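You operate a simulated robot arm through the tools that you are given. There is no shell and no other tool. Be economical: measure what you need, move in short steps, check, and stop when the job is done.

Carry out the task below with a simulated robot arm. There is one attempt and no reset: what you move stays moved.

JOB
The bleed valve isn't quite shut. Tighten it, then give the drip cup's water to the blue pot.
Fine: use the valve key and lay it back on the sill; cup back under the valve. Set down upright: drip cup.
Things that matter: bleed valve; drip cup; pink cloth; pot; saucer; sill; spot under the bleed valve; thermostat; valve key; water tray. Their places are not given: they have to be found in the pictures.

The check looks at the end state, three seconds after you hand in, the way a careful person would. Anything else that was tipped, shoved, dropped, spilled or broken makes it a failure.

ROBOT AND FRAMES
A 6-joint arm with a two-finger parallel gripper, fixed in place. Base frame: the origin is at the foot of the arm, x ahead of it, y to its left, z up. Readings come in mm, degrees, newtons and seconds.
With the tool pointing down near the work surface it reaches from about 100 to 640 mm from the base axis. Its first joint turns from -166.0 to 166.0 degrees. Payload 4.1 kg.
The tool frame sits at the grasp point between the pads (the TCP): z along the fingers, y along the line on which they close. The tips reach 23 mm beyond it. The gripper opens to 94 mm. The fingers are 38 mm wide and 10 mm thick; the gripper's body (54 by 96 mm) begins 39 mm behind the TCP.
Orientation is that of the tool frame in the base frame, as a unit quaternion [x, y, z, w]. With the fingers straight down and closing along the base's y, the tool's x points along the base's -x, its y along +y and its z along -z.

CONTROLS
- The arm moves only by the tool apply_moves. Its argument "rows" is a list of rows, each a list of 6 numbers: the shift along the tool's x, y, z in units of 30 mm (1.0 is 30 mm), then the turn, a rotation vector about the tool's x, y, z in units of 8 degrees (1.0 is 8 degrees). In form: [[dx, dy, dz, rx, ry, rz], ...]. A call has 1 to 20 rows; each row shifts and turns the commanded pose from where the row before left it, along the tool's axes as they then stand. "hand" is the gripper command, from -1 (shut) to 1 (fully open), values between in proportion, set as the call begins (left out, the last holds). A call with a number of a shift or a turn outside -1 to 1 is refused whole. Rows are played at 5 a second. More than 50 mm and 8.6 degrees between two rows, or a gripper value outside its range, and nothing of the call is played. A pose out of reach is approached as far as the arm can. The call stops where the force on the tool passes 40 N (or 10 N more than at its start, if that is more) or the arm is blocked; 0.2 s more then pass. Each finger travels about 45 mm/s and halts on what it meets, pressing with about 31 N; the grip force reading is that of the motor and also rises with nothing between the fingers. The clock runs only during rows and for 0.2 s after the last one: add rows that do not move to give the fingers time. It gives the time, the measured TCP pose, the force on the tool (base axes), the opening and the grip force at its end, in the units of the frame above (readings bear some noise), with the torque about the TCP (base axes, N m) and any sound that the robot's microphone picked up.
- Cameras (640 x 400 px; columns grow to the right, rows downward): "scene" is fixed at [47.6, 500.3, 1359.6]; the picture's right is [-0.82, -0.57, 0.00], its down [-0.21, 0.30, -0.93] and it looks along [0.53, -0.76, -0.37] (base axes); focal length 214 px, centre (320, 200). "wrist" rides on the gripper at [86, 16, -75] in the tool frame; the picture's right is [-0.18, 0.98, 0.00], its down [-0.58, -0.11, -0.81] and it looks along [-0.79, -0.15, 0.59] (tool axes); focal length 243 px, centre (320, 200).
- get_image(camera): a new picture of that camera. It takes no simulated time.
- slide_trunk(by): slides the trunk up (or, below 0, down) by that many mm; the arm rides with it, the base frame stays. It gives what a move gives, with no picture.
- point_at(camera, pixels): for up to 12 pixels [column, row] of the newest picture of that camera ("zoom" is the newest enlarged one), the place [x, y, z] in the base frame of the surface seen there, good to about 2 mm. It takes no simulated time.
- zoom(camera, box): a new picture of the part [left, top, right, bottom] of that camera's present view, enlarged. It takes no simulated time.
- job_done(): hands the job in; it is judged then, once.

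Go step by step. Measure first, check grasps and placings, and put right what went wrong. The budget is 80 turns and 38 pictures, counting those below and the enlarged ones. Unless the task says otherwise, let go and move clear before handing in, and close with one line.

The tools are called after "Request:" as name(argument=value, ...) on one line, values as JSON. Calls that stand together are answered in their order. apply_moves: Moves the arm, as the interface text tells. Its arguments: {"type":"object","properties":{"rows":{"type":"array","items":{"type":"array","items":{"type":"number"}}},"hand":{"type":"number"}},"required":["rows"]} The other tools are called the same way: slide_trunk (by) slides the trunk up or down; get_image (camera) takes a picture; point_at (camera, pixels) gives the place of the surface under pixels of a picture; zoom (camera, box) takes an enlarged picture of a part of a camera's view; job_done () hands the job in.

At the start:

```text
time: 0.0
tool_pos: [294.2, 207.1, 1352.0]
tcp_rot: [0.0, 1.0, 0.0, 0.0]
contact_force: [-0.3, 0.2, -0.6]
ft_torque: [-0.01, -0.03, -0.01]
opening: 94.2
gripper_force: 0.0
trunk travel left (down, up): [-500.0, 90.0]
```

scene: 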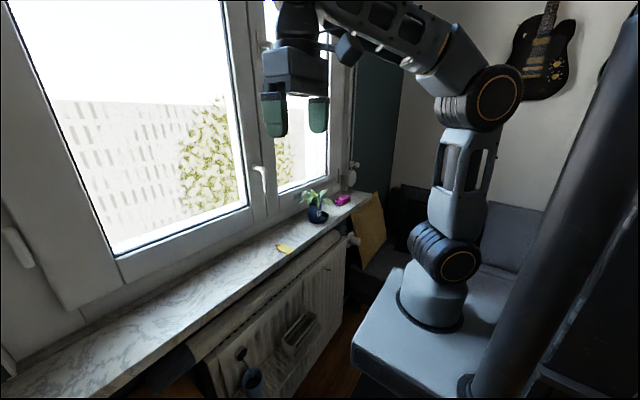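
wrist: 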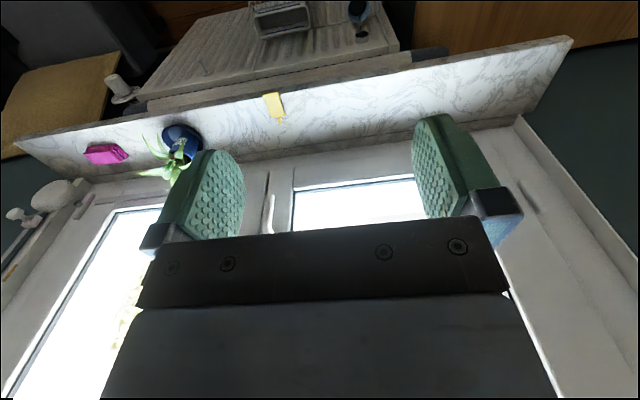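

The scene shows the sill with the yellow key (~285,248), the blue pot (~318,213), the pink cloth (~342,200), and radiator items near (250,370). I'll zoom in on those areas.

Request:
zoom(camera="scene", box=[200, 300, 360, 400])

Request:
zoom(camera="scene", box=[250, 160, 378, 270])

Request:
point_at(camera="scene", pixels=[[285, 248], [318, 213], [342, 200], [240, 353], [254, 380], [300, 330], [200, 290], [352, 240], [270, 262], [350, 180]])

Request:
zoom(camera="wrist", box=[220, 0, 420, 125])

```text
4.00 times, centred on (280, 350) of scene
```

zoom: 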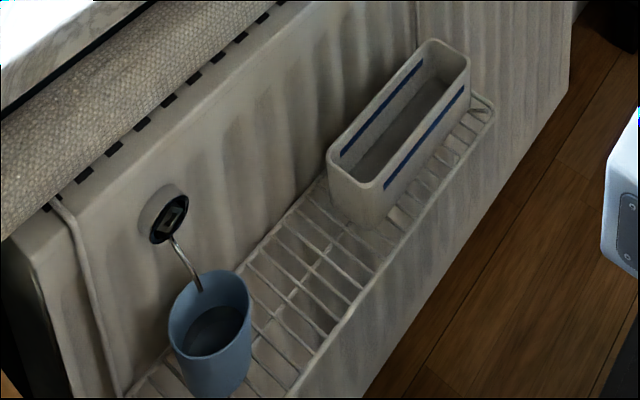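

```text
3.64 times, centred on (314, 215) of scene
```

zoom: 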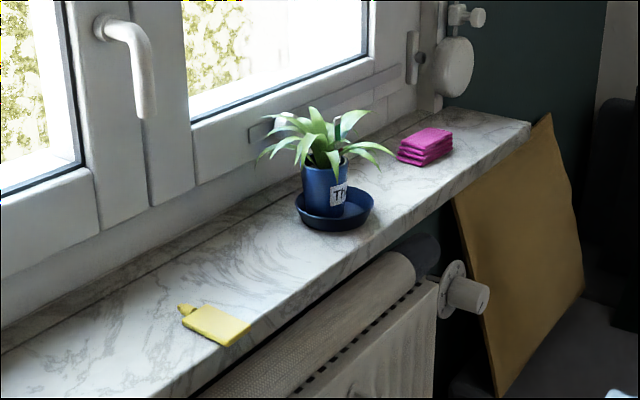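

```text
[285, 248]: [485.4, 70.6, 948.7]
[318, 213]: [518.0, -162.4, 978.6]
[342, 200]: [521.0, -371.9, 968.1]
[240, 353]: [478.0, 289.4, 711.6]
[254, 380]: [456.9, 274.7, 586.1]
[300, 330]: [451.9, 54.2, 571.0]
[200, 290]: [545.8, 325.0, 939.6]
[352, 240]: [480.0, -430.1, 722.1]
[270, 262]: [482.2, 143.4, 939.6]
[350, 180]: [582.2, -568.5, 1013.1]
```

```text
3.20 times, centred on (320, 62) of wrist
```

zoom: 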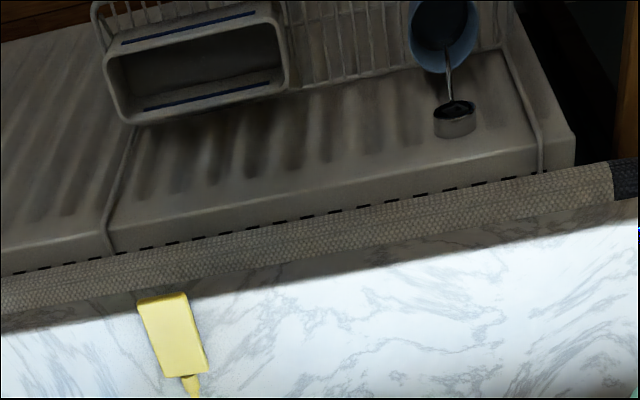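

Request:
zoom(camera="scene", box=[265, 235, 305, 260])

Request:
point_at(camera="zoom", pixels=[[180, 120], [250, 140], [410, 210], [330, 280], [210, 215], [350, 300], [310, 200], [420, 260], [220, 330], [500, 200]])

Request:
zoom(camera="scene", box=[220, 335, 284, 399])

Request:
point_at(camera="scene", pixels=[[242, 354], [238, 349], [246, 348], [250, 372], [243, 380], [262, 380], [252, 368], [228, 340], [270, 345], [255, 398], [285, 395], [295, 355]])

```text
16.00 times, centred on (285, 248) of scene
```

zoom: 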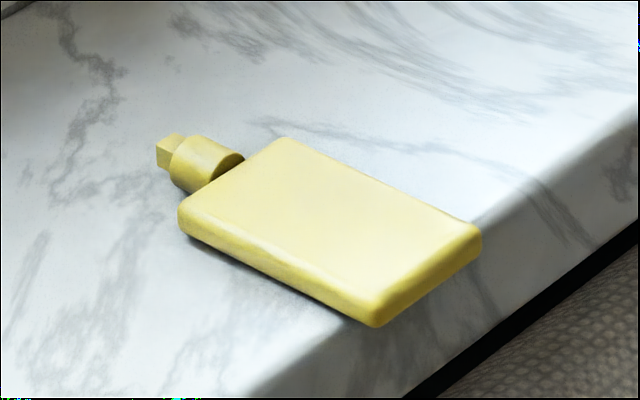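

```text
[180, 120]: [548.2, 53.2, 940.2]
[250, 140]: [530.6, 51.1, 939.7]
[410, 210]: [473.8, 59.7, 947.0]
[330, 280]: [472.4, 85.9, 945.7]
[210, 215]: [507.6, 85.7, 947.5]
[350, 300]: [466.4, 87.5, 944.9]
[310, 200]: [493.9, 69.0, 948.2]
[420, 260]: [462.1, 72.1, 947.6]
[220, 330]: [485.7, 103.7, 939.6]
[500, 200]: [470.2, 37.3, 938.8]
```

```text
6.25 times, centred on (252, 367) of scene
```

zoom: 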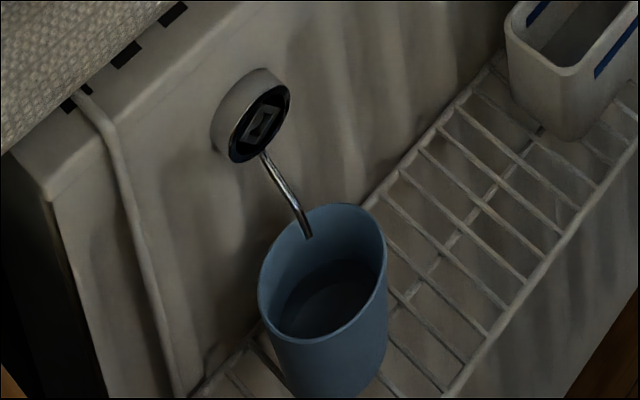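

```text
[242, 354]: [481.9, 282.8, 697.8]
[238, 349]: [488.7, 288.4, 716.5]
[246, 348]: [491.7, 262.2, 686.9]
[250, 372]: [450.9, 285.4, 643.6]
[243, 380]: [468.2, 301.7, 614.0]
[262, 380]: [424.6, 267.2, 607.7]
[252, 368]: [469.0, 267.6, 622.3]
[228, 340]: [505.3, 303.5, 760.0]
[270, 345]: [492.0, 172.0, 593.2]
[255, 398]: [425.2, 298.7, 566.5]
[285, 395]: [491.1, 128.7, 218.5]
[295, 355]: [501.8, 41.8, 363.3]
```

The key lies flat, its bit pointing at the window, and overhangs the sill edge by about 10 mm. I'll lower the trunk and bring the tool horizontal (z along +x, closing vertically).

Request:
slide_trunk(by=-300)

Request:
apply_moves(rows=[[0, 0, 0, 0, -1, 0], [0, 0, 0, 0, -1, 0], [0, 0, 0, 0, -1, 0], [0, 0, 0, 0, -1, 0], [0, 0, 0, 0, -1, 0], [0, 0, 0, 0, -1, 0], [0, 0, 0, 0, -1, 0], [0, 0, 0, 0, -1, 0], [0, 0, 0, 0, -1, 0], [0, 0, 0, 0, -1, 0], [0, 0, 0, 0, -1, 0], [0, 0, 0, 0, -0.25, 0]], hand=1)

Request:
apply_moves(rows=[[0, 0, 0, 0, 0, 1], [0, 0, 0, 0, 0, 1], [0, 0, 0, 0, 0, 1], [0, 0, 0, 0, 0, 1], [0, 0, 0, 0, 0, 1], [0, 0, 0, 0, 0, 1], [0, 0, 0, 0, 0, 1], [0, 0, 0, 0, 0, 1], [0, 0, 0, 0, 0, 1], [0, 0, 0, 0, 0, 1], [0, 0, 0, 0, 0, 1], [0, 0, 0, 0, 0, 0.25]])

Request:
get_image(camera="wrist")

Request:
get_image(camera="scene")

```text
time: 3.0
tool_pos: [295.5, 206.9, 1051.1]
tcp_rot: [0.0, 1.0, 0.0, 0.0]
contact_force: [-0.3, -0.9, 0.8]
ft_torque: [-0.01, -0.01, -0.01]
opening: 94.0
gripper_force: 0.1
trunk travel left (down, up): [-200.0, 390.0]
```

```text
time: 5.6
tool_pos: [295.0, 208.6, 1051.0]
tcp_rot: [0.001, 0.707, -0.001, 0.707]
contact_force: [0.0, 0.7, 0.2]
ft_torque: [0.03, -0.03, 0.03]
opening: 94.1
gripper_force: 0.1
trunk travel left (down, up): [-200.0, 390.0]
```

```text
time: 8.2
tool_pos: [289.8, 172.6, 1123.2]
tcp_rot: [0.5, 0.502, 0.499, 0.499]
contact_force: [0.4, 0.5, 0.6]
ft_torque: [-0.01, 0.02, 0.0]
opening: 93.9
gripper_force: 0.0
out of reach, approached as far as the arm can: row 10, 11, 12
trunk travel left (down, up): [-200.0, 390.0]
```

```text
30 pictures are left
```

wrist: 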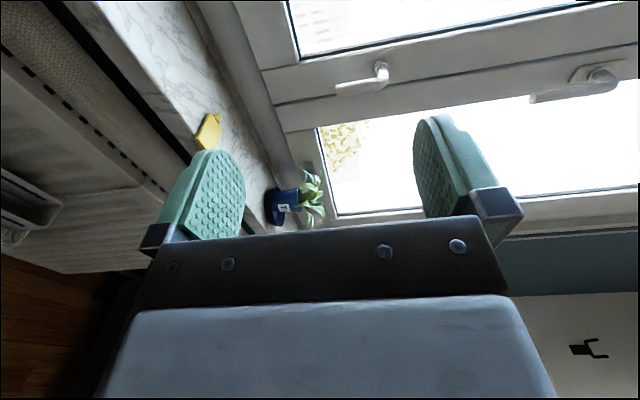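

```text
29 pictures are left
```

scene: 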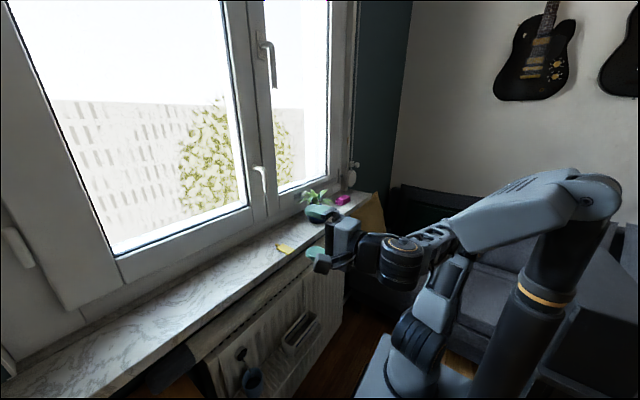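

The orientation is right, but the tool drifted because the pose was too close to the base. I'll move forward one row to see where the commanded pose stands.

Request:
apply_moves(rows=[[0, 0, 1, 0, 0, 0], [0, 0, 1, 0, 0, 0], [0, 0, 0, 0, 0, 0]])

Request:
zoom(camera="wrist", box=[150, 60, 270, 160])

Request:
point_at(camera="zoom", pixels=[[320, 200], [100, 200], [200, 60], [400, 100], [200, 200], [250, 200]])

```text
time: 9.0
tool_pos: [349.5, 169.5, 1127.1]
tcp_rot: [0.5, 0.503, 0.498, 0.499]
contact_force: [0.1, -0.1, 0.0]
ft_torque: [-0.02, -0.01, 0.01]
opening: 94.0
gripper_force: 0.0
out of reach, approached as far as the arm can: row 2
trunk travel left (down, up): [-200.0, 390.0]
```

```text
4.00 times, centred on (210, 110) of wrist
```

zoom: 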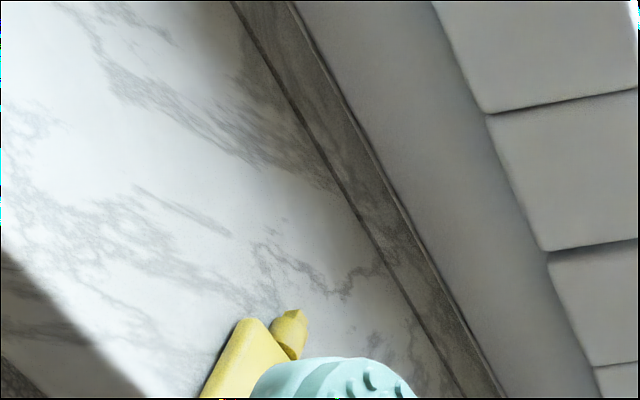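

```text
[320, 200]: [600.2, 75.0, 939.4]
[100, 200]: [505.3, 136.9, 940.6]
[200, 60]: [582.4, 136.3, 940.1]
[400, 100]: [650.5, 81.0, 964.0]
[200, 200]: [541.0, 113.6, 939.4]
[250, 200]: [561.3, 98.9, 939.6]
```

The +90° roll sits near a joint limit. I'll try the opposite roll (−180° from here), which also leaves room for turning clockwise.

Request:
apply_moves(rows=[[0, 0, 0, 0, 0, -1], [0, 0, 0, 0, 0, -1], [0, 0, 0, 0, 0, -1], [0, 0, 0, 0, 0, -1], [0, 0, 0, 0, 0, -1], [0, 0, 0, 0, 0, -1], [0, 0, 0, 0, 0, -1], [0, 0, 0, 0, 0, -1], [0, 0, 0, 0, 0, -1], [0, 0, 0, 0, 0, -1], [0, 0, 0, 0, 0, -1], [0, 0, 0, 0, 0, -1], [0, 0, 0, 0, 0, -1], [0, 0, 0, 0, 0, -1], [0, 0, 0, 0, 0, -1], [0, 0, 0, 0, 0, -1]])

Request:
apply_moves(rows=[[0, 0, 0, 0, 0, -1], [0, 0, 0, 0, 0, -1], [0, 0, 0, 0, 0, -1], [0, 0, 0, 0, 0, -1], [0, 0, 0, 0, 0, -1], [0, 0, 0, 0, 0, -1], [0, 0, 0, 0, 0, -0.5], [0, 0, 0, 0, 0, 0]])

```text
time: 12.4
tool_pos: [349.1, 171.8, 1126.9]
tcp_rot: [-0.231, 0.668, -0.231, 0.668]
contact_force: [0.5, -0.3, 0.6]
ft_torque: [-0.01, -0.02, 0.02]
opening: 93.7
gripper_force: 0.1
trunk travel left (down, up): [-200.0, 390.0]
```

```text
time: 14.2
tool_pos: [348.6, 170.3, 1127.8]
tcp_rot: [0.5, -0.5, 0.5, -0.5]
contact_force: [-0.1, -0.2, -0.3]
ft_torque: [-0.02, -0.01, 0.01]
opening: 94.1
gripper_force: 0.1
trunk travel left (down, up): [-200.0, 390.0]
```

That worked: tool x = −y, tool y = −z, tool z = +x. I'll move to a stand-off in front of and above the key to take a look.

Request:
apply_moves(rows=[[0.8, 1, 0, 0, 0, 0], [0.8, 1, 0, 0, 0, 0], [0.8, 1, 0, 0, 0, 0], [0.8, 1, 0, 0, 0, 0], [0, 0.5, 0, 0, 0, 0], [0, 0, 0, 0, 0, 0]])

Request:
get_image(camera="wrist")

```text
time: 15.3
tool_pos: [346.9, 148.4, 980.2]
tcp_rot: [0.58, -0.45, 0.443, -0.514]
contact_force: [-0.1, 0.1, 0.1]
ft_torque: [0.0, 0.03, 0.01]
opening: 93.9
gripper_force: 0.0
trunk travel left (down, up): [-200.0, 390.0]
stopped in row 5: the arm was blocked; the commanded pose is now the measured one
```

```text
27 pictures are left
```

wrist: 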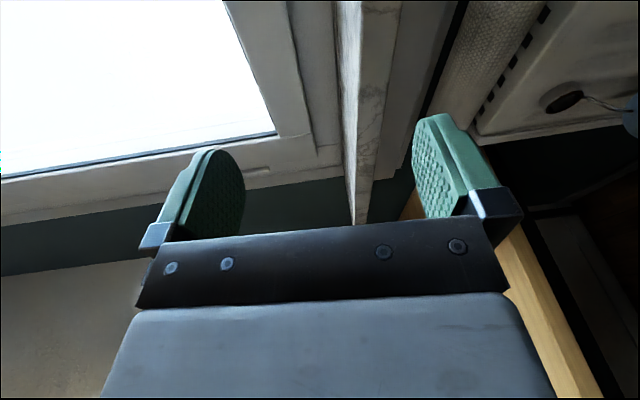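

The arm reports it was blocked, with the orientation off by about 12°. I'll check the scene.

Request:
get_image(camera="scene")

```text
26 pictures are left
```

scene: 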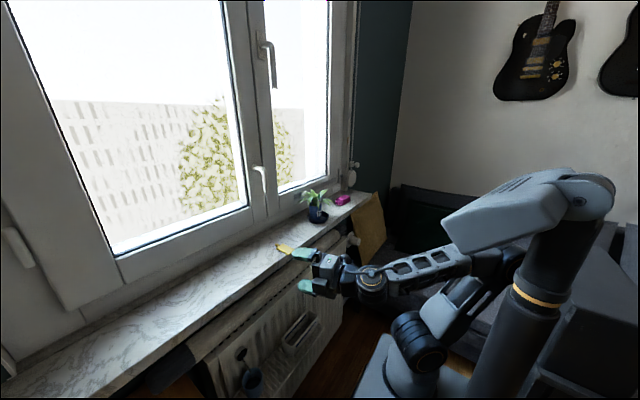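

The arm is folded too tightly at this height, since its base is at about z 570. I'll raise the tool, straighten it, then lower the trunk so the same task height suits the arm.

Request:
apply_moves(rows=[[0, -1, 0, 0, 0, 0], [0, -1, 0, 0, 0, 0], [0, -1, 0, 0, 0, 0], [0, -1, 0, 0.26, 0.72, 0.21], [0, -1, 0, 0.26, 0.72, 0.21], [0, 0, 0, 0, 0, 0]])

Request:
slide_trunk(by=-190)

```text
time: 16.7
tool_pos: [348.2, 147.2, 1134.5]
tcp_rot: [-0.492, 0.502, -0.501, 0.505]
contact_force: [0.2, 0.5, -0.1]
ft_torque: [0.01, 0.01, -0.01]
opening: 93.9
gripper_force: 0.0
trunk travel left (down, up): [-200.0, 390.0]
```

```text
time: 18.8
tool_pos: [348.0, 147.2, 942.5]
tcp_rot: [-0.492, 0.501, -0.501, 0.506]
contact_force: [-0.7, -0.7, 0.1]
ft_torque: [-0.04, -0.01, 0.0]
opening: 94.1
gripper_force: 0.1
trunk travel left (down, up): [-10.0, 580.0]
```

Good. I'll move sideways to the key's y with a small height offset and look.

Request:
apply_moves(rows=[[0.85, -0.5, 0, -0.1, -0.03, -0.1], [0.85, -0.5, 0, 0, 0, 0], [0.77, 0, 0.5, 0, 0, 0], [0, 0, 0, 0, 0, 0]])

Request:
get_image(camera="wrist")

```text
time: 19.6
tool_pos: [351.5, 153.7, 959.1]
tcp_rot: [0.573, -0.439, 0.429, -0.543]
contact_force: [0.8, -0.3, -0.7]
ft_torque: [0.02, 0.01, 0.01]
opening: 94.0
gripper_force: 0.1
trunk travel left (down, up): [-10.0, 580.0]
stopped in row 4: the arm was blocked; the commanded pose is now the measured one
```

```text
25 pictures are left
```

wrist: 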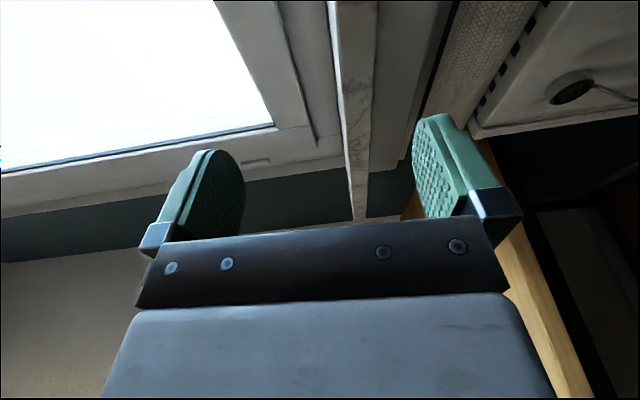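

Sideways motion is blocked by a wrist singularity: the forearm is level with the tool. I'll unwind to tool-down, then raise the trunk so the forearm points downward and a level tool becomes a comfortable pose.

Request:
apply_moves(rows=[[-0.8, 0, 0, 0.145, 0.89, 0.07], [-0.8, 0, 0, 0.145, 0.89, 0.07], [0, 0, 0, 0, 0, 1], [0, 0, 0, 0, 0, 1], [0, 0, 0, 0, 0, 1], [0, 0, 0, 0, 0, 1], [0, 0, 0, 0, 0, 1], [0, 0, 0, 0, 0, 1], [0, 0, 0, 0, 0, 1], [0, 0, 0, 0, 0, 1], [0, 0, 0, 0, 0, 1], [0, 0, 0, 0, 0, 1], [0, 0, 0, 0, 0, 1], [0, 0, 0, 0, 0, 0.25], [0, 0, 0, 0, 0, 0]])

Request:
slide_trunk(by=300)

Request:
apply_moves(rows=[[0, 0, 0, 0, 1, 0], [0, 0, 0, 0, 1, 0], [0, 0, 0, 0, 1, 0], [0, 0, 0, 0, 1, 0], [0, 0, 0, 0, 1, 0], [0, 0, 0, 0, 1, 0], [0, 0, 0, 0, 1, 0], [0, 0, 0, 0, 1, 0], [0, 0, 0, 0, 1, 0], [0, 0, 0, 0, 1, 0], [0, 0, 0, 0, 1, 0], [0, 0, 0, 0, 0.25, 0], [0, 0, 0, 0, 0, 0]])

```text
time: 22.8
tool_pos: [334.5, 199.2, 963.7]
tcp_rot: [0.005, 0.701, -0.002, 0.713]
contact_force: [-0.4, -0.3, 0.6]
ft_torque: [-0.01, 0.0, -0.01]
opening: 94.0
gripper_force: 0.1
trunk travel left (down, up): [-10.0, 580.0]
```

```text
time: 25.8
tool_pos: [333.8, 199.1, 1264.5]
tcp_rot: [0.004, 0.7, -0.002, 0.714]
contact_force: [-0.5, -0.2, 1.1]
ft_torque: [0.0, -0.01, 0.01]
opening: 93.8
gripper_force: 0.2
trunk travel left (down, up): [-310.0, 280.0]
```

```text
time: 28.6
tool_pos: [328.7, 189.5, 1196.0]
tcp_rot: [0.004, 1.0, 0.003, 0.01]
contact_force: [-0.3, 0.2, -0.1]
ft_torque: [0.02, 0.0, 0.03]
opening: 94.0
gripper_force: 0.1
out of reach, approached as far as the arm can: row 10, 11, 12
trunk travel left (down, up): [-310.0, 280.0]
```

Tool-down restored. I'll lower it relative to the base, moving towards the key's y.

Request:
apply_moves(rows=[[0.1, -0.35, 1, 0, 0, 0], [0.1, -0.35, 1, 0, 0, 0], [0.1, -0.35, 1, 0, 0, 0], [0.1, -0.35, 1, 0, 0, 0], [0.1, -0.35, 1, 0, 0, 0], [0.1, -0.35, 1, 0, 0, 0], [0.1, -0.35, 1, 0, 0, 0], [0.1, -0.35, 1, 0, 0, 0], [0.1, -0.35, 1, 0, 0, 0], [0.1, -0.35, 1, 0, 0, 0], [0, -0.3, 1, 0, 0, 0], [0, 0, 1, 0, 0, 0], [0, 0, 1, 0, 0, 0], [0, 0, 1, 0, 0, 0], [0, 0, 0, 0, 0, 0]])

Request:
slide_trunk(by=260)

```text
time: 31.8
tool_pos: [303.2, 79.0, 776.1]
tcp_rot: [0.004, 1.0, 0.002, 0.009]
contact_force: [-0.8, 0.1, -0.1]
ft_torque: [0.01, 0.01, -0.01]
opening: 93.8
gripper_force: 0.1
trunk travel left (down, up): [-310.0, 280.0]
```

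```text
time: 34.5
tool_pos: [303.0, 79.7, 1035.6]
tcp_rot: [0.005, 1.0, 0.002, 0.008]
contact_force: [1.1, -0.5, 0.8]
ft_torque: [-0.01, 0.0, 0.0]
opening: 94.2
gripper_force: 0.0
trunk travel left (down, up): [-570.0, 20.0]
```

Now I'll go forward a little and pitch up to horizontal.

Request:
apply_moves(rows=[[-0.9, 0, 0, 0, -1, 0], [-0.9, 0, 0, 0, -1, 0], [-0.9, 0, 0, 0, -1, 0], [0, 0, 0, 0, -1, 0], [0, 0, 0, 0, -1, 0], [0, 0, 0, 0, -1, 0], [0, 0, 0, 0, -1, 0], [0, 0, 0, 0, -1, 0], [0, 0, 0, 0, -1, 0], [0, 0, 0, 0, -1, 0], [0, 0, 0, 0, -1, 0], [0, 0, 0, 0, -0.3, 0], [0, 0, 0, 0, 0, 0]])

Request:
get_image(camera="scene")

```text
time: 37.3
tool_pos: [468.8, 118.3, 1079.8]
tcp_rot: [0.001, 0.729, -0.016, 0.684]
contact_force: [0.4, 0.2, -0.9]
ft_torque: [-0.02, 0.0, 0.05]
opening: 94.0
gripper_force: 0.1
out of reach, approached as far as the arm can: row 4, 5, 6, 7, 8, 9, 10, 11, 12
trunk travel left (down, up): [-570.0, 20.0]
```

```text
24 pictures are left
```

scene: 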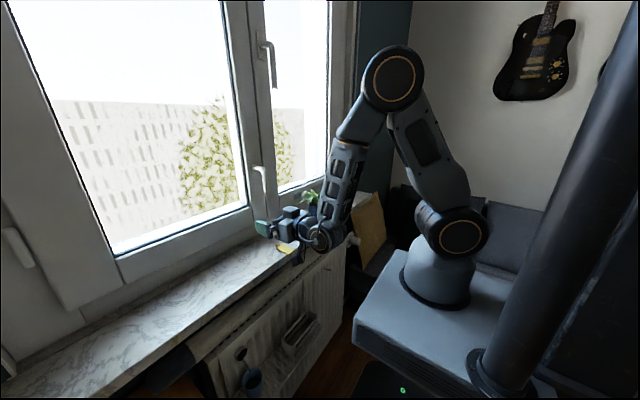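

The configuration is good now: forearm down, tool level. I'll retract and lower, levelling the last 3.6°.

Request:
apply_moves(rows=[[0.5, 0, -0.8, 0, -0.15, 0], [0.5, 0, -0.8, 0, -0.15, 0], [0.5, 0, -0.8, 0, -0.15, 0], [0.5, 0, 0, 0, 0, 0], [0, 0, 0, 0, 0, 0]])

```text
time: 38.5
tool_pos: [431.4, 163.3, 1080.6]
tcp_rot: [0.002, 0.707, -0.014, 0.707]
contact_force: [-1.1, 0.4, -0.3]
ft_torque: [-0.01, 0.0, 0.01]
opening: 93.8
gripper_force: 0.1
out of reach, approached as far as the arm can: row 1, 2, 3, 4
trunk travel left (down, up): [-570.0, 20.0]
```

The inner reach limit is pushing the tool out. I'll command forward and down towards about (400, 79, 950), where the arm is less folded.

Request:
slide_trunk(by=18)

Request:
apply_moves(rows=[[1, 0, 0, 0, 0, 0], [0.5, 0, 0.5, 0, 0, 0], [0, 0, 0.5, 0, 0, 0], [0, 0, 0.5, 0, 0, 0], [0, 0, 0.5, 0, 0, 0], [0, 0, 0, 0, 0, 0]])

```text
time: 39.1
tool_pos: [431.6, 164.6, 1098.3]
tcp_rot: [0.001, 0.707, -0.016, 0.707]
contact_force: [0.9, -0.2, -0.1]
ft_torque: [-0.01, 0.01, -0.03]
opening: 94.1
gripper_force: 0.1
trunk travel left (down, up): [-588.0, 2.0]
```

```text
time: 40.5
tool_pos: [502.7, 175.9, 1076.9]
tcp_rot: [0.002, 0.707, -0.016, 0.707]
contact_force: [-0.7, 0.0, -0.7]
ft_torque: [0.01, -0.01, -0.03]
opening: 93.9
gripper_force: 0.0
out of reach, approached as far as the arm can: row 1, 2
trunk travel left (down, up): [-588.0, 2.0]
```

Now everything is in reach. I'll go around the fold limit: back and down, then sideways to the key.

Request:
apply_moves(rows=[[0.41, 0, -0.69, 0, 0, 0], [0.41, 0, -0.69, 0, 0, 0], [0.41, 0, -0.69, 0, 0, 0], [0, 0, 0, 0, 0, 0]])

Request:
apply_moves(rows=[[0.67, -0.93, -0.33, 0, 0, 0], [0.67, -0.93, -0.33, 0, 0, 0], [0.83, -0.5, -0.08, 0, 0, 0], [0.83, -0.5, -0.08, 0, 0, 0], [0, 0, 0, 0, 0, 0]])

```text
time: 41.5
tool_pos: [454.5, 196.6, 1065.4]
tcp_rot: [0.0, 0.708, -0.018, 0.706]
contact_force: [-0.3, -0.3, 0.4]
ft_torque: [0.0, -0.02, 0.01]
opening: 94.0
gripper_force: 0.1
out of reach, approached as far as the arm can: row 2, 3
trunk travel left (down, up): [-588.0, 2.0]
```

```text
time: 42.7
tool_pos: [479.4, 172.8, 1062.9]
tcp_rot: [-0.002, 0.709, -0.021, 0.705]
contact_force: [-0.6, -0.9, 0.4]
ft_torque: [0.02, 0.02, 0.02]
opening: 94.1
gripper_force: 0.1
out of reach, approached as far as the arm can: row 1, 2, 3, 4
trunk travel left (down, up): [-588.0, 2.0]
```

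The limit is in the wrist's upward bend, not a reach sphere: about 68° between forearm and tool. A middle trunk height should give a bend around 45°, so I'll raise and retract the tool, then lower the trunk.

Request:
apply_moves(rows=[[-1, 0, 0, 0, 0, 0], [-1, 0, 0, 0, 0, 0], [-1, 0, -0.5, 0, 0, 0], [-1, 0, -0.5, 0, 0, 0], [-1, 0, -0.5, 0, 0, 0], [0, 0, 0, 0, 0, 0]])

```text
time: 44.1
tool_pos: [433.7, 178.0, 1211.2]
tcp_rot: [0.001, 0.708, -0.015, 0.706]
contact_force: [-0.4, 0.4, -0.3]
ft_torque: [0.0, -0.04, 0.01]
opening: 94.0
gripper_force: 0.1
trunk travel left (down, up): [-588.0, 2.0]
```

Request:
apply_moves(rows=[[0, -0.6, -0.8, 0, 0, 0], [0, -0.6, -0.8, 0, 0, 0], [0, 0, 0, 0, 0, 0]])

Request:
slide_trunk(by=-250)

Request:
apply_moves(rows=[[0, -0.8, 0, 0, 0, 0], [0, -0.8, 0, 0, 0, 0], [0, -0.7, 0, 0, 0, 0], [0, 0, 0, 0, 0, 0]])

```text
time: 44.9
tool_pos: [415.2, 170.8, 1221.1]
tcp_rot: [0.002, 0.707, -0.015, 0.707]
contact_force: [0.1, 0.1, 0.5]
ft_torque: [0.01, 0.0, -0.01]
opening: 94.1
gripper_force: 0.1
out of reach, approached as far as the arm can: row 1, 2
trunk travel left (down, up): [-588.0, 2.0]
```

```text
time: 47.5
tool_pos: [414.7, 169.7, 969.8]
tcp_rot: [0.001, 0.707, -0.015, 0.707]
contact_force: [0.2, 0.3, -0.1]
ft_torque: [0.0, -0.01, 0.01]
opening: 94.0
gripper_force: 0.2
trunk travel left (down, up): [-338.0, 252.0]
```

```text
time: 48.5
tool_pos: [445.1, 124.7, 983.0]
tcp_rot: [0.001, 0.708, -0.015, 0.706]
contact_force: [-0.2, 0.6, -0.3]
ft_torque: [-0.01, 0.01, 0.0]
opening: 93.9
gripper_force: 0.1
out of reach, approached as far as the arm can: row 1, 2, 3
trunk travel left (down, up): [-338.0, 252.0]
```

I'm at the elbow fold limit. I'll raise the tool relative to the base and lower the trunk by the same amount, keeping this wrist branch.

Request:
apply_moves(rows=[[-1, 0, 0, 0, 0, 0], [-1, 0, 0, 0, 0, 0], [-1, -0.3, -0.3, 0, 0, 0], [-1, -0.4, -0.5, 0, 0, 0], [-0.9, -0.4, -0.5, 0, 0, 0], [0, 0, 0, 0, 0, 0]])

Request:
slide_trunk(by=-150)

```text
time: 49.9
tool_pos: [409.8, 100.1, 1123.1]
tcp_rot: [-0.006, 0.716, -0.019, 0.698]
contact_force: [0.2, 0.6, 0.1]
ft_torque: [-0.04, 0.01, -0.02]
opening: 94.1
gripper_force: 0.1
trunk travel left (down, up): [-338.0, 252.0]
```

```text
time: 51.7
tool_pos: [410.5, 98.6, 972.0]
tcp_rot: [-0.003, 0.716, -0.021, 0.698]
contact_force: [0.0, -0.1, 1.0]
ft_torque: [-0.01, -0.02, 0.02]
opening: 94.1
gripper_force: 0.2
trunk travel left (down, up): [-188.0, 402.0]
```

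In position now. I'll correct the small orientation error and roll −90° so the fingers close vertically.

Request:
apply_moves(rows=[[0, 0, 0, -0.18, -0.18, 0.24], [0, 0, 0, 0, 0, -1], [0, 0, 0, 0, 0, -1], [0, 0, 0, 0, 0, -1], [0, 0, 0, 0, 0, -1], [0, 0, 0, 0, 0, -1], [0, 0, 0, 0, 0, -1], [0, 0, 0, 0, 0, -1], [0, 0, 0, 0, 0, -1], [0, 0, 0, 0, 0, -1], [0, 0, 0, 0, 0, -1], [0, 0, 0, 0, 0, -1], [0, 0, 0, 0, 0, -0.25], [0, 0, 0, 0, 0, 0]])

Request:
get_image(camera="wrist")

```text
time: 54.7
tool_pos: [411.3, 101.8, 969.0]
tcp_rot: [0.506, -0.498, 0.496, -0.5]
contact_force: [0.1, -0.1, 0.4]
ft_torque: [0.0, -0.04, 0.0]
opening: 93.8
gripper_force: 0.0
trunk travel left (down, up): [-188.0, 402.0]
```

```text
23 pictures are left
```

wrist: 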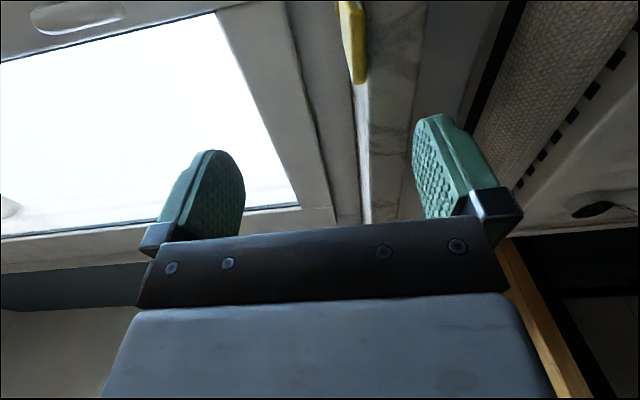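

Now level and reachable. The key shows at (355,40) over the sill's front face; I'll measure its edges and what lies beneath.

Request:
zoom(camera="wrist", box=[310, 0, 470, 100])

Request:
point_at(camera="zoom", pixels=[[140, 30], [170, 330], [160, 150], [205, 330], [200, 200], [220, 250], [300, 250], [440, 250], [480, 100], [520, 200], [330, 100], [215, 300]])

```text
4.00 times, centred on (390, 50) of wrist
```

zoom: 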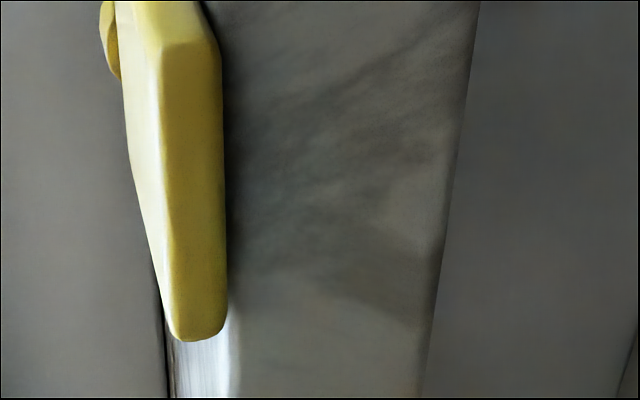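

```text
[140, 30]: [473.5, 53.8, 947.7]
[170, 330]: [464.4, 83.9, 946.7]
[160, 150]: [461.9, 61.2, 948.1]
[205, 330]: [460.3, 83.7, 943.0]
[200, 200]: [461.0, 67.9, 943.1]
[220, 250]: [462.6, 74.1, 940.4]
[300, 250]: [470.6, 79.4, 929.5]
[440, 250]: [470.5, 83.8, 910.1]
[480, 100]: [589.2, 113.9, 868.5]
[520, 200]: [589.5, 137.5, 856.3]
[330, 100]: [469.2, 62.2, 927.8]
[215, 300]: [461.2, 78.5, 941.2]
```

The sill face is at x≈470 and runs z 910–940. The key's front is at x≈460.5 with its centre near y≈72, z≈944. I'll set a partial opening and go to a stand-off.

Request:
apply_moves(rows=[[0, 0, 0, 0, 0, 0], [0, 0, 0, 0, 0, 0], [0.5, 0.42, 0.3, 0, 0, 0], [0.49, 0.41, 0.3, 0, 0, 0], [0, 0, 0, 0, 0, 0], [0, 0, 0, 0, 0, 0]], hand=-0.2)

Request:
get_image(camera="wrist")

```text
time: 56.1
tool_pos: [426.7, 69.5, 951.0]
tcp_rot: [-0.499, 0.497, -0.497, 0.506]
contact_force: [-0.7, 0.5, 0.7]
ft_torque: [0.0, -0.02, -0.01]
opening: 37.7
gripper_force: 0.1
trunk travel left (down, up): [-188.0, 402.0]
```

```text
21 pictures are left
```

wrist: 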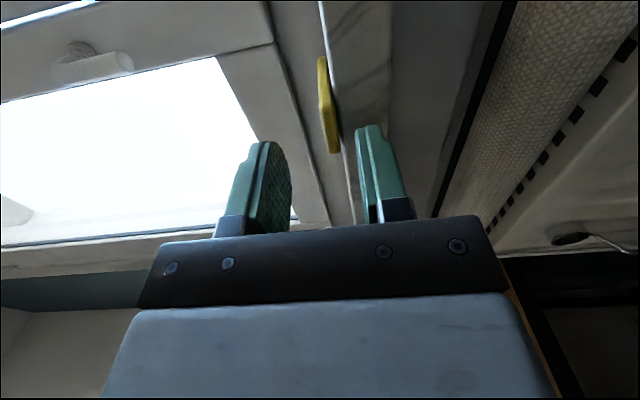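

Request:
apply_moves(rows=[[-0.08, 0.23, 0, -0.05, 0.08, -0.05], [0, 0, 0.3, 0, 0, 0], [0, 0, 0.3, 0, 0, 0], [0, 0, 0, 0, 0, 0], [0, 0, 0, 0, 0, 0]])

Request:
zoom(camera="wrist", box=[220, 30, 460, 230])

```text
time: 57.3
tool_pos: [442.2, 68.3, 949.9]
tcp_rot: [0.492, -0.499, 0.505, -0.503]
contact_force: [0.4, -0.1, -0.3]
ft_torque: [0.0, -0.03, 0.01]
opening: 37.7
gripper_force: 0.1
trunk travel left (down, up): [-188.0, 402.0]
```

```text
2.00 times, centred on (340, 130) of wrist
```

zoom: 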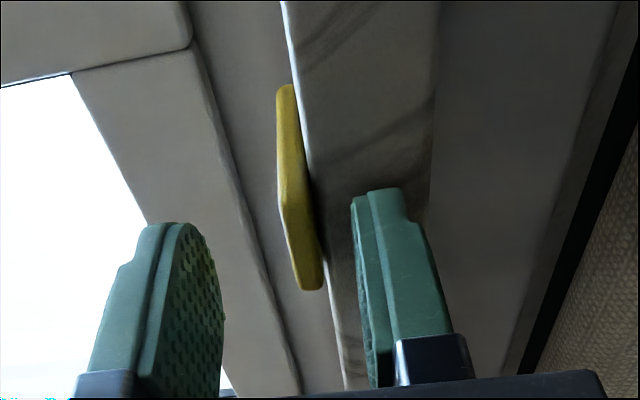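

The pose lags its command by several mm in z. I'll wait a moment to see whether it settles or stays off.

Request:
apply_moves(rows=[[0, 0, 0, 0, 0, 0], [0, 0, 0, 0, 0, 0], [0, 0, 0, 0, 0, 0]])

Request:
apply_moves(rows=[[0, 0.1, 0, 0, 0, 0], [0, 0, 0, 0, 0, 0]])

```text
time: 58.1
tool_pos: [442.8, 69.2, 949.4]
tcp_rot: [0.492, -0.5, 0.505, -0.504]
contact_force: [-0.5, -0.1, -0.2]
ft_torque: [0.0, 0.02, -0.02]
opening: 37.4
gripper_force: 0.0
trunk travel left (down, up): [-188.0, 402.0]
```

```text
time: 58.7
tool_pos: [442.0, 67.5, 946.4]
tcp_rot: [0.491, -0.5, 0.505, -0.504]
contact_force: [0.0, 1.5, 0.3]
ft_torque: [-0.02, -0.03, -0.02]
opening: 37.6
gripper_force: 0.0
trunk travel left (down, up): [-188.0, 402.0]
```

Request:
apply_moves(rows=[[-0.13, 0.07, 0, -0.13, -0.07, -0.06], [0, 0, 0.1, 0, 0, 0], [0, 0, 0, 0, 0, 0]])

```text
time: 59.5
tool_pos: [446.0, 71.0, 944.4]
tcp_rot: [0.501, -0.5, 0.5, -0.499]
contact_force: [-0.7, 0.5, 0.8]
ft_torque: [-0.01, -0.01, 0.01]
opening: 37.7
gripper_force: 0.0
trunk travel left (down, up): [-188.0, 402.0]
```

Well aligned at (446, 71, 944.4). Closing on the key.

Request:
apply_moves(rows=[[0, 0, 0, 0, 0, 0], [0, 0, 0, 0, 0, 0], [0, 0, 0, 0, 0, 0], [0, 0, 0, 0, 0, 0], [0, 0, 0, 0, 0, 0]], hand=-1)

Request:
zoom(camera="wrist", box=[220, 30, 460, 230])

```text
time: 60.7
tool_pos: [444.8, 72.1, 943.9]
tcp_rot: [0.501, -0.499, 0.5, -0.5]
contact_force: [0.2, 0.1, 0.7]
ft_torque: [0.01, -0.06, 0.0]
opening: 6.7
gripper_force: 31.5
trunk travel left (down, up): [-188.0, 402.0]
```

```text
2.00 times, centred on (340, 130) of wrist
```

zoom: 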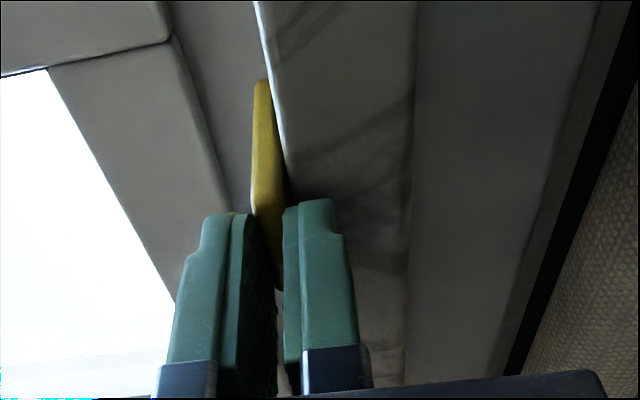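

Grip holds (6.7 mm, 31 N). I'll draw it out 8 mm, reopen slightly and regrip deeper.

Request:
apply_moves(rows=[[0, -0.03, 0, 0, 0, 0], [0, 0, -0.27, 0, 0, 0], [0, 0.03, 0, 0, 0, 0], [0, 0, 0, 0, 0, 0]])

Request:
apply_moves(rows=[[0, 0, 0, 0, 0, 0], [0, 0, 0, 0, 0, 0], [0, 0, 0.27, 0, 0, 0], [0, 0, 0, 0, 0, 0]], hand=-0.6)

Request:
zoom(camera="wrist", box=[220, 30, 460, 230])

```text
time: 61.7
tool_pos: [438.5, 71.8, 944.5]
tcp_rot: [0.501, -0.5, 0.5, -0.499]
contact_force: [0.5, 0.7, 1.8]
ft_torque: [0.0, -0.14, -0.01]
opening: 7.0
gripper_force: 31.5
trunk travel left (down, up): [-188.0, 402.0]
```

```text
time: 62.7
tool_pos: [446.3, 73.0, 944.8]
tcp_rot: [0.5, -0.499, 0.5, -0.5]
contact_force: [0.4, 0.0, 0.2]
ft_torque: [0.01, 0.04, 0.02]
opening: 18.7
gripper_force: 0.1
trunk travel left (down, up): [-188.0, 402.0]
```

```text
2.00 times, centred on (340, 130) of wrist
```

zoom: 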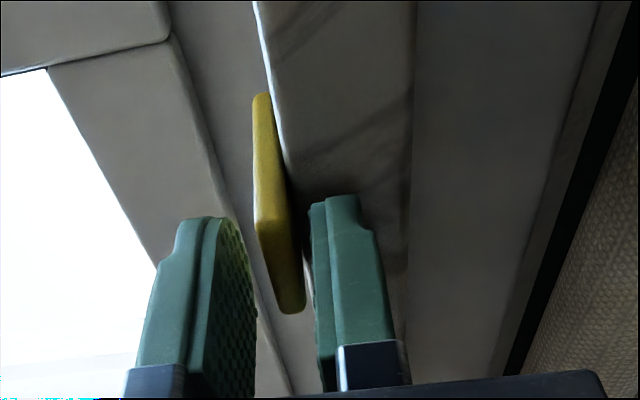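

Key is flat and drawn out. Regrip, then lift and pull clear.

Request:
apply_moves(rows=[[0, 0, 0, 0, 0, 0], [0, 0, 0, 0, 0, 0], [0, 0, 0, 0, 0, 0], [0, 0, 0, 0, 0, 0]], hand=-1)

Request:
apply_moves(rows=[[0, -0.3, 0, 0, 0, 0], [0, -0.3, -0.5, 0, 0, 0], [0, 0, -0.8, 0, 0, 0], [0, 0, 0, 0, 0, 0]])

Request:
get_image(camera="wrist")

```text
time: 63.7
tool_pos: [445.0, 72.8, 945.3]
tcp_rot: [0.501, -0.499, 0.5, -0.5]
contact_force: [0.8, -0.4, 3.0]
ft_torque: [-0.01, -0.28, 0.0]
opening: 6.7
gripper_force: 30.9
trunk travel left (down, up): [-188.0, 402.0]
```

```text
time: 64.9
tool_pos: [419.6, 75.9, 937.4]
tcp_rot: [0.522, -0.511, 0.492, -0.473]
contact_force: [-1.7, -1.3, 13.4]
ft_torque: [0.2, -0.59, -0.07]
opening: 11.5
gripper_force: 31.0
trunk travel left (down, up): [-188.0, 402.0]
stopped in row 4: the arm was blocked; the commanded pose is now the measured one
```

```text
17 pictures are left
```

wrist: 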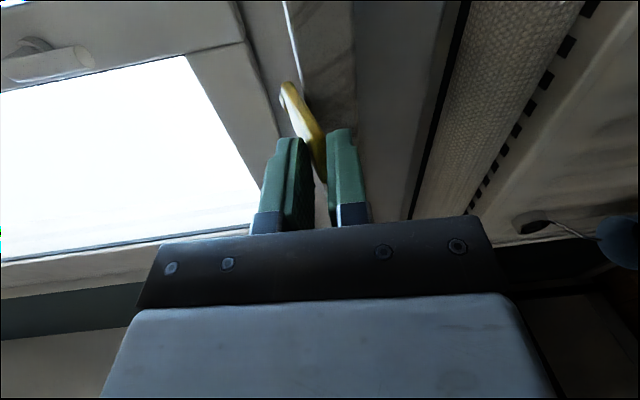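

Retracting hit the fold limit; the tool dipped and pitched, and the key tilted against the sill edge. I'll go back up and forward to the last good pose, then let the key settle flat again.

Request:
apply_moves(rows=[[0, -0.15, 0.2, 0.24, 0, 0], [0, -0.15, 0.3, 0.24, 0, 0], [0, -0.1, 0.3, 0, 0, 0], [0, 0, 0, 0, 0, 0]])

Request:
zoom(camera="wrist", box=[220, 30, 460, 230])

```text
time: 65.9
tool_pos: [445.2, 76.6, 945.5]
tcp_rot: [0.509, -0.495, 0.507, -0.489]
contact_force: [-0.1, 0.1, 2.6]
ft_torque: [0.01, -0.15, 0.03]
opening: 7.0
gripper_force: 31.0
trunk travel left (down, up): [-188.0, 402.0]
```

```text
2.00 times, centred on (340, 130) of wrist
```

zoom: 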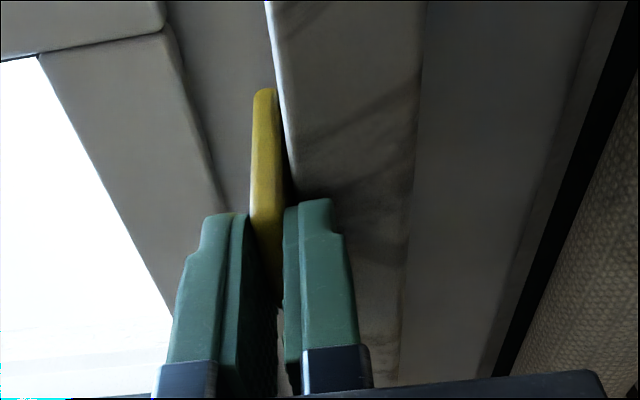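

The key re-seated flat in the grip (7.0 mm). This time I'll lift straight up, where the arm has room.

Request:
apply_moves(rows=[[0, -0.5, 0, 0, 0, 0], [0, -1, 0, 0.06, -0.03, 0.23], [0, -1, 0, 0, 0, 0], [0, -1, 0, 0, 0, 0], [0, -0.5, -0.5, 0, 0, 0], [0, 0, 0, 0, 0, 0]])

Request:
get_image(camera="wrist")

```text
time: 67.3
tool_pos: [436.2, 78.2, 1056.0]
tcp_rot: [0.506, -0.504, 0.499, -0.492]
contact_force: [0.5, -0.2, -0.8]
ft_torque: [0.02, 0.03, -0.03]
opening: 7.0
gripper_force: 30.9
trunk travel left (down, up): [-188.0, 402.0]
```

```text
15 pictures are left
```

wrist: 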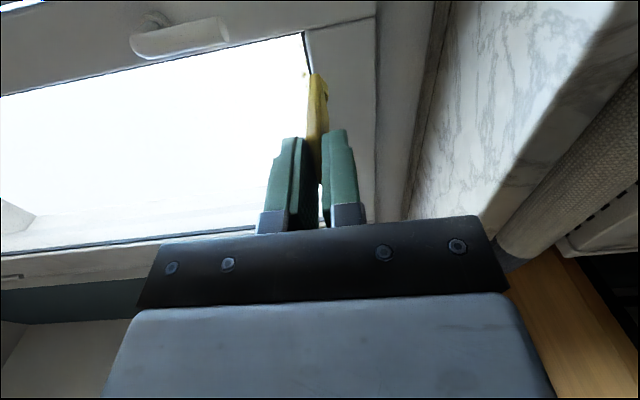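

The key is clear of the sill and straight. I'll measure it in this picture for the tip and axis position.

Request:
point_at(camera="wrist", pixels=[[318, 78], [327, 92], [324, 82], [312, 85], [326, 96], [318, 130], [322, 120], [325, 100], [313, 76]])

Request:
zoom(camera="scene", box=[240, 190, 336, 250])

```text
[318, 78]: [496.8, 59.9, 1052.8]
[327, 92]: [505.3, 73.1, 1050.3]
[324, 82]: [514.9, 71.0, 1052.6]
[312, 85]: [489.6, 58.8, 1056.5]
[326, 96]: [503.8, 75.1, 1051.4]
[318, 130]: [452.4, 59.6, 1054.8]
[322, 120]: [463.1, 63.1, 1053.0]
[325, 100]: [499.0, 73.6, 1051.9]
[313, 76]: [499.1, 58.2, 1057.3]
```

```text
6.67 times, centred on (288, 220) of scene
```

zoom: 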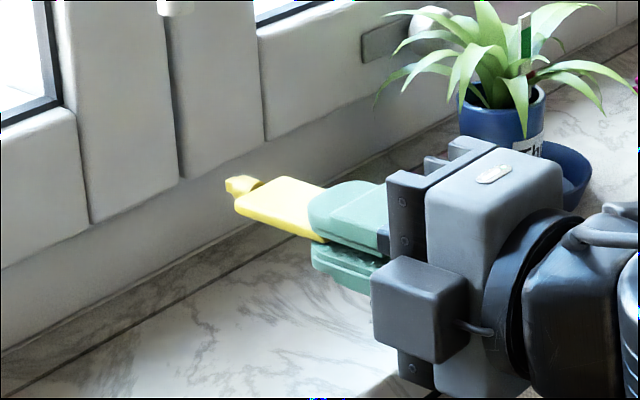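

Request:
point_at(camera="zoom", pixels=[[228, 185], [240, 182], [250, 181], [238, 198], [300, 232], [330, 195], [270, 180], [280, 205], [232, 188], [237, 191]])

Request:
point_at(camera="scene", pixels=[[243, 355], [242, 355], [240, 351], [242, 352], [244, 356], [246, 357], [241, 358], [239, 360], [243, 346], [247, 351], [255, 385], [262, 372]])

```text
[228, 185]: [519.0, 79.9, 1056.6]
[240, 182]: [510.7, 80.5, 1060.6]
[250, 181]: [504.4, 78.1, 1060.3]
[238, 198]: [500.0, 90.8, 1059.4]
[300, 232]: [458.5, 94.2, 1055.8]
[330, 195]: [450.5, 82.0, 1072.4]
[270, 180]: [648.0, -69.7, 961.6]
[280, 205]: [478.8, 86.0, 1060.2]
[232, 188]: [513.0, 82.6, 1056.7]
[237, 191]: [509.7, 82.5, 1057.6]
```

```text
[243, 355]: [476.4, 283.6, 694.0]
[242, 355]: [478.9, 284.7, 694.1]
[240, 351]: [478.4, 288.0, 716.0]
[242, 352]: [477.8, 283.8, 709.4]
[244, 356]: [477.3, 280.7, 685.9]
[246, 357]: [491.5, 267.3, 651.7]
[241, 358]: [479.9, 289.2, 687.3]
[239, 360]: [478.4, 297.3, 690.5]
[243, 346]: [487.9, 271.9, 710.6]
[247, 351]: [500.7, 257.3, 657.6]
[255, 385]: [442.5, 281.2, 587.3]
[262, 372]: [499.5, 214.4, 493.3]
```

Key geometry: tip about 84 mm ahead of the TCP, its axis about 2 mm to −y of it. I'll retract clear of the sill, shift left, and lower the trunk.

Request:
apply_moves(rows=[[-0.5, 0, -0.8, 0, 0, 0], [-0.7, 0, -0.8, 0, 0, 0], [-0.8, 0, -0.8, 0, 0, 0], [-0.8, 0, 0, 0, 0, 0], [0, 0, 0, 0, 0, 0]])

```text
time: 68.5
tool_pos: [359.1, 161.7, 1066.5]
tcp_rot: [0.498, -0.5, 0.501, -0.501]
contact_force: [0.4, 0.5, -0.1]
ft_torque: [0.02, 0.01, 0.0]
opening: 7.1
gripper_force: 30.7
trunk travel left (down, up): [-188.0, 402.0]
```

Request:
slide_trunk(by=-166)

Request:
apply_moves(rows=[[-0.8, 0.9, 0, 0, 0, 0], [-0.8, 0.9, 0, 0, 0, 0], [-0.8, 0.9, 0, 0, 0, 0], [-0.8, 0.9, 0, 0, 0, 0], [-0.8, 0.9, 0, 0, 0, 0], [-0.2, 0.9, 0, 0, 0, 0], [0, 0, 0, 0, 0, 0]])

```text
time: 70.3
tool_pos: [359.1, 162.7, 900.6]
tcp_rot: [0.499, -0.5, 0.501, -0.5]
contact_force: [0.0, -0.1, -0.3]
ft_torque: [0.03, 0.03, -0.01]
opening: 6.9
gripper_force: 31.3
trunk travel left (down, up): [-22.0, 568.0]
```

```text
time: 71.9
tool_pos: [358.5, 287.4, 737.6]
tcp_rot: [0.499, -0.5, 0.501, -0.5]
contact_force: [-0.5, -0.4, -1.0]
ft_torque: [0.02, 0.03, -0.01]
opening: 6.9
gripper_force: 30.6
trunk travel left (down, up): [-22.0, 568.0]
```

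Excellent, smooth and on target. Now I'll look at the valve from the wrist.

Request:
zoom(camera="wrist", box=[240, 0, 560, 200])

```text
2.00 times, centred on (400, 100) of wrist
```

zoom: 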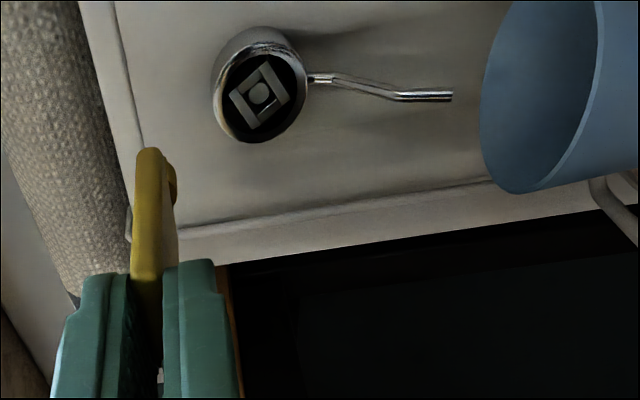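

Request:
point_at(camera="zoom", pixels=[[231, 96], [266, 64], [290, 95], [256, 128], [260, 94], [248, 100], [268, 80], [275, 100], [258, 112], [222, 85], [300, 75], [262, 138]])

Request:
zoom(camera="wrist", box=[338, 16, 402, 76])

```text
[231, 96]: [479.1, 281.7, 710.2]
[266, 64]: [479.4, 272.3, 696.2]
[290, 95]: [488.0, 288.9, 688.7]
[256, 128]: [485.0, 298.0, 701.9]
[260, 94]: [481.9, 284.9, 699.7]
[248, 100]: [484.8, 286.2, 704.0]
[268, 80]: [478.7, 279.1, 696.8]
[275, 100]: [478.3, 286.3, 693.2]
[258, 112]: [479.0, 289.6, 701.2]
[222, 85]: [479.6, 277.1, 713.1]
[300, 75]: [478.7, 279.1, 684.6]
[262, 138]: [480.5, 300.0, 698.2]
```

```text
6.67 times, centred on (370, 46) of wrist
```

zoom: 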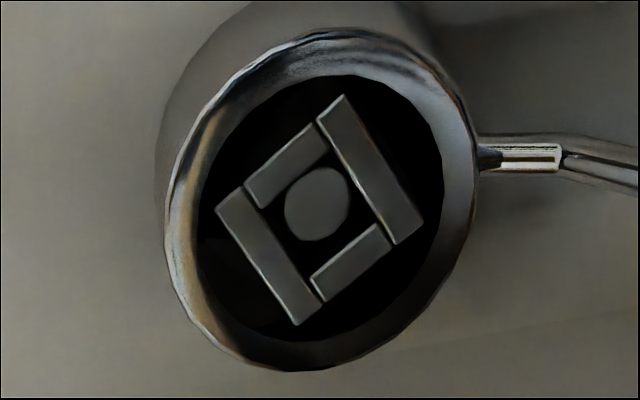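

The square socket is clear. I'll measure the wall faces to get centre and angle.

Request:
point_at(camera="zoom", pixels=[[232, 210], [300, 308], [338, 112], [405, 228], [268, 258], [372, 170], [265, 190], [310, 145], [325, 280], [372, 245], [318, 205], [318, 230]])

```text
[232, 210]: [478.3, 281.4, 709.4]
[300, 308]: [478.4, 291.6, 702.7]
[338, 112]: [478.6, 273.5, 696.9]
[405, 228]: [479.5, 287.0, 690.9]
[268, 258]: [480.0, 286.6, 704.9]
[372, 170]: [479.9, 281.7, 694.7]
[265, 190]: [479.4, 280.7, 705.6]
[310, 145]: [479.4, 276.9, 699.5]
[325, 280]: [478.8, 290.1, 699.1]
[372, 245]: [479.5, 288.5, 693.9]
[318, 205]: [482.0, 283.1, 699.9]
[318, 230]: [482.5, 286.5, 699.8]
```

Socket centre ≈ (y 284, z 699.8), face x≈479, rotated about −28° about x. Clockwise, which tightens, is a + turn. I'll align the axis, roll −28°, and stop about 12 mm short.

Request:
apply_moves(rows=[[0.06, 0.6, 0.2, 0, 0, 0], [0, 0.67, 0.2, 0, 0, 0], [0, 0, 0, 0, 0, -0.9], [0, 0, 0, 0, 0, -0.9], [0, 0, 0, 0, 0, -0.9], [0, 0, 0, 0, 0, -0.8], [0, 0, 0.4, 0, 0, 0], [0, 0, 0, 0, 0, 0]])

Request:
get_image(camera="wrist")

```text
time: 73.7
tool_pos: [383.8, 285.9, 700.1]
tcp_rot: [0.605, -0.364, 0.608, -0.363]
contact_force: [-0.4, -0.3, 0.0]
ft_torque: [0.01, 0.01, 0.03]
opening: 6.9
gripper_force: 30.9
trunk travel left (down, up): [-22.0, 568.0]
```

```text
11 pictures are left
```

wrist: 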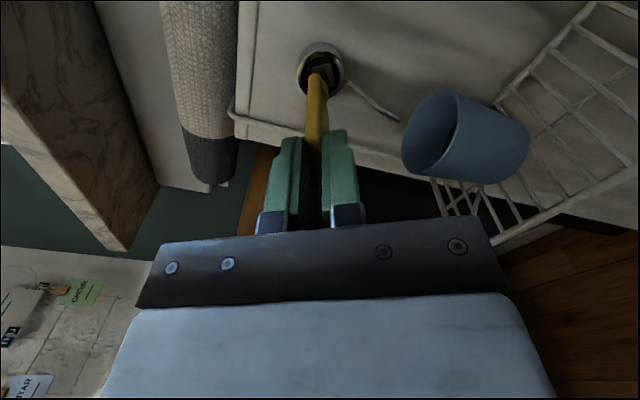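

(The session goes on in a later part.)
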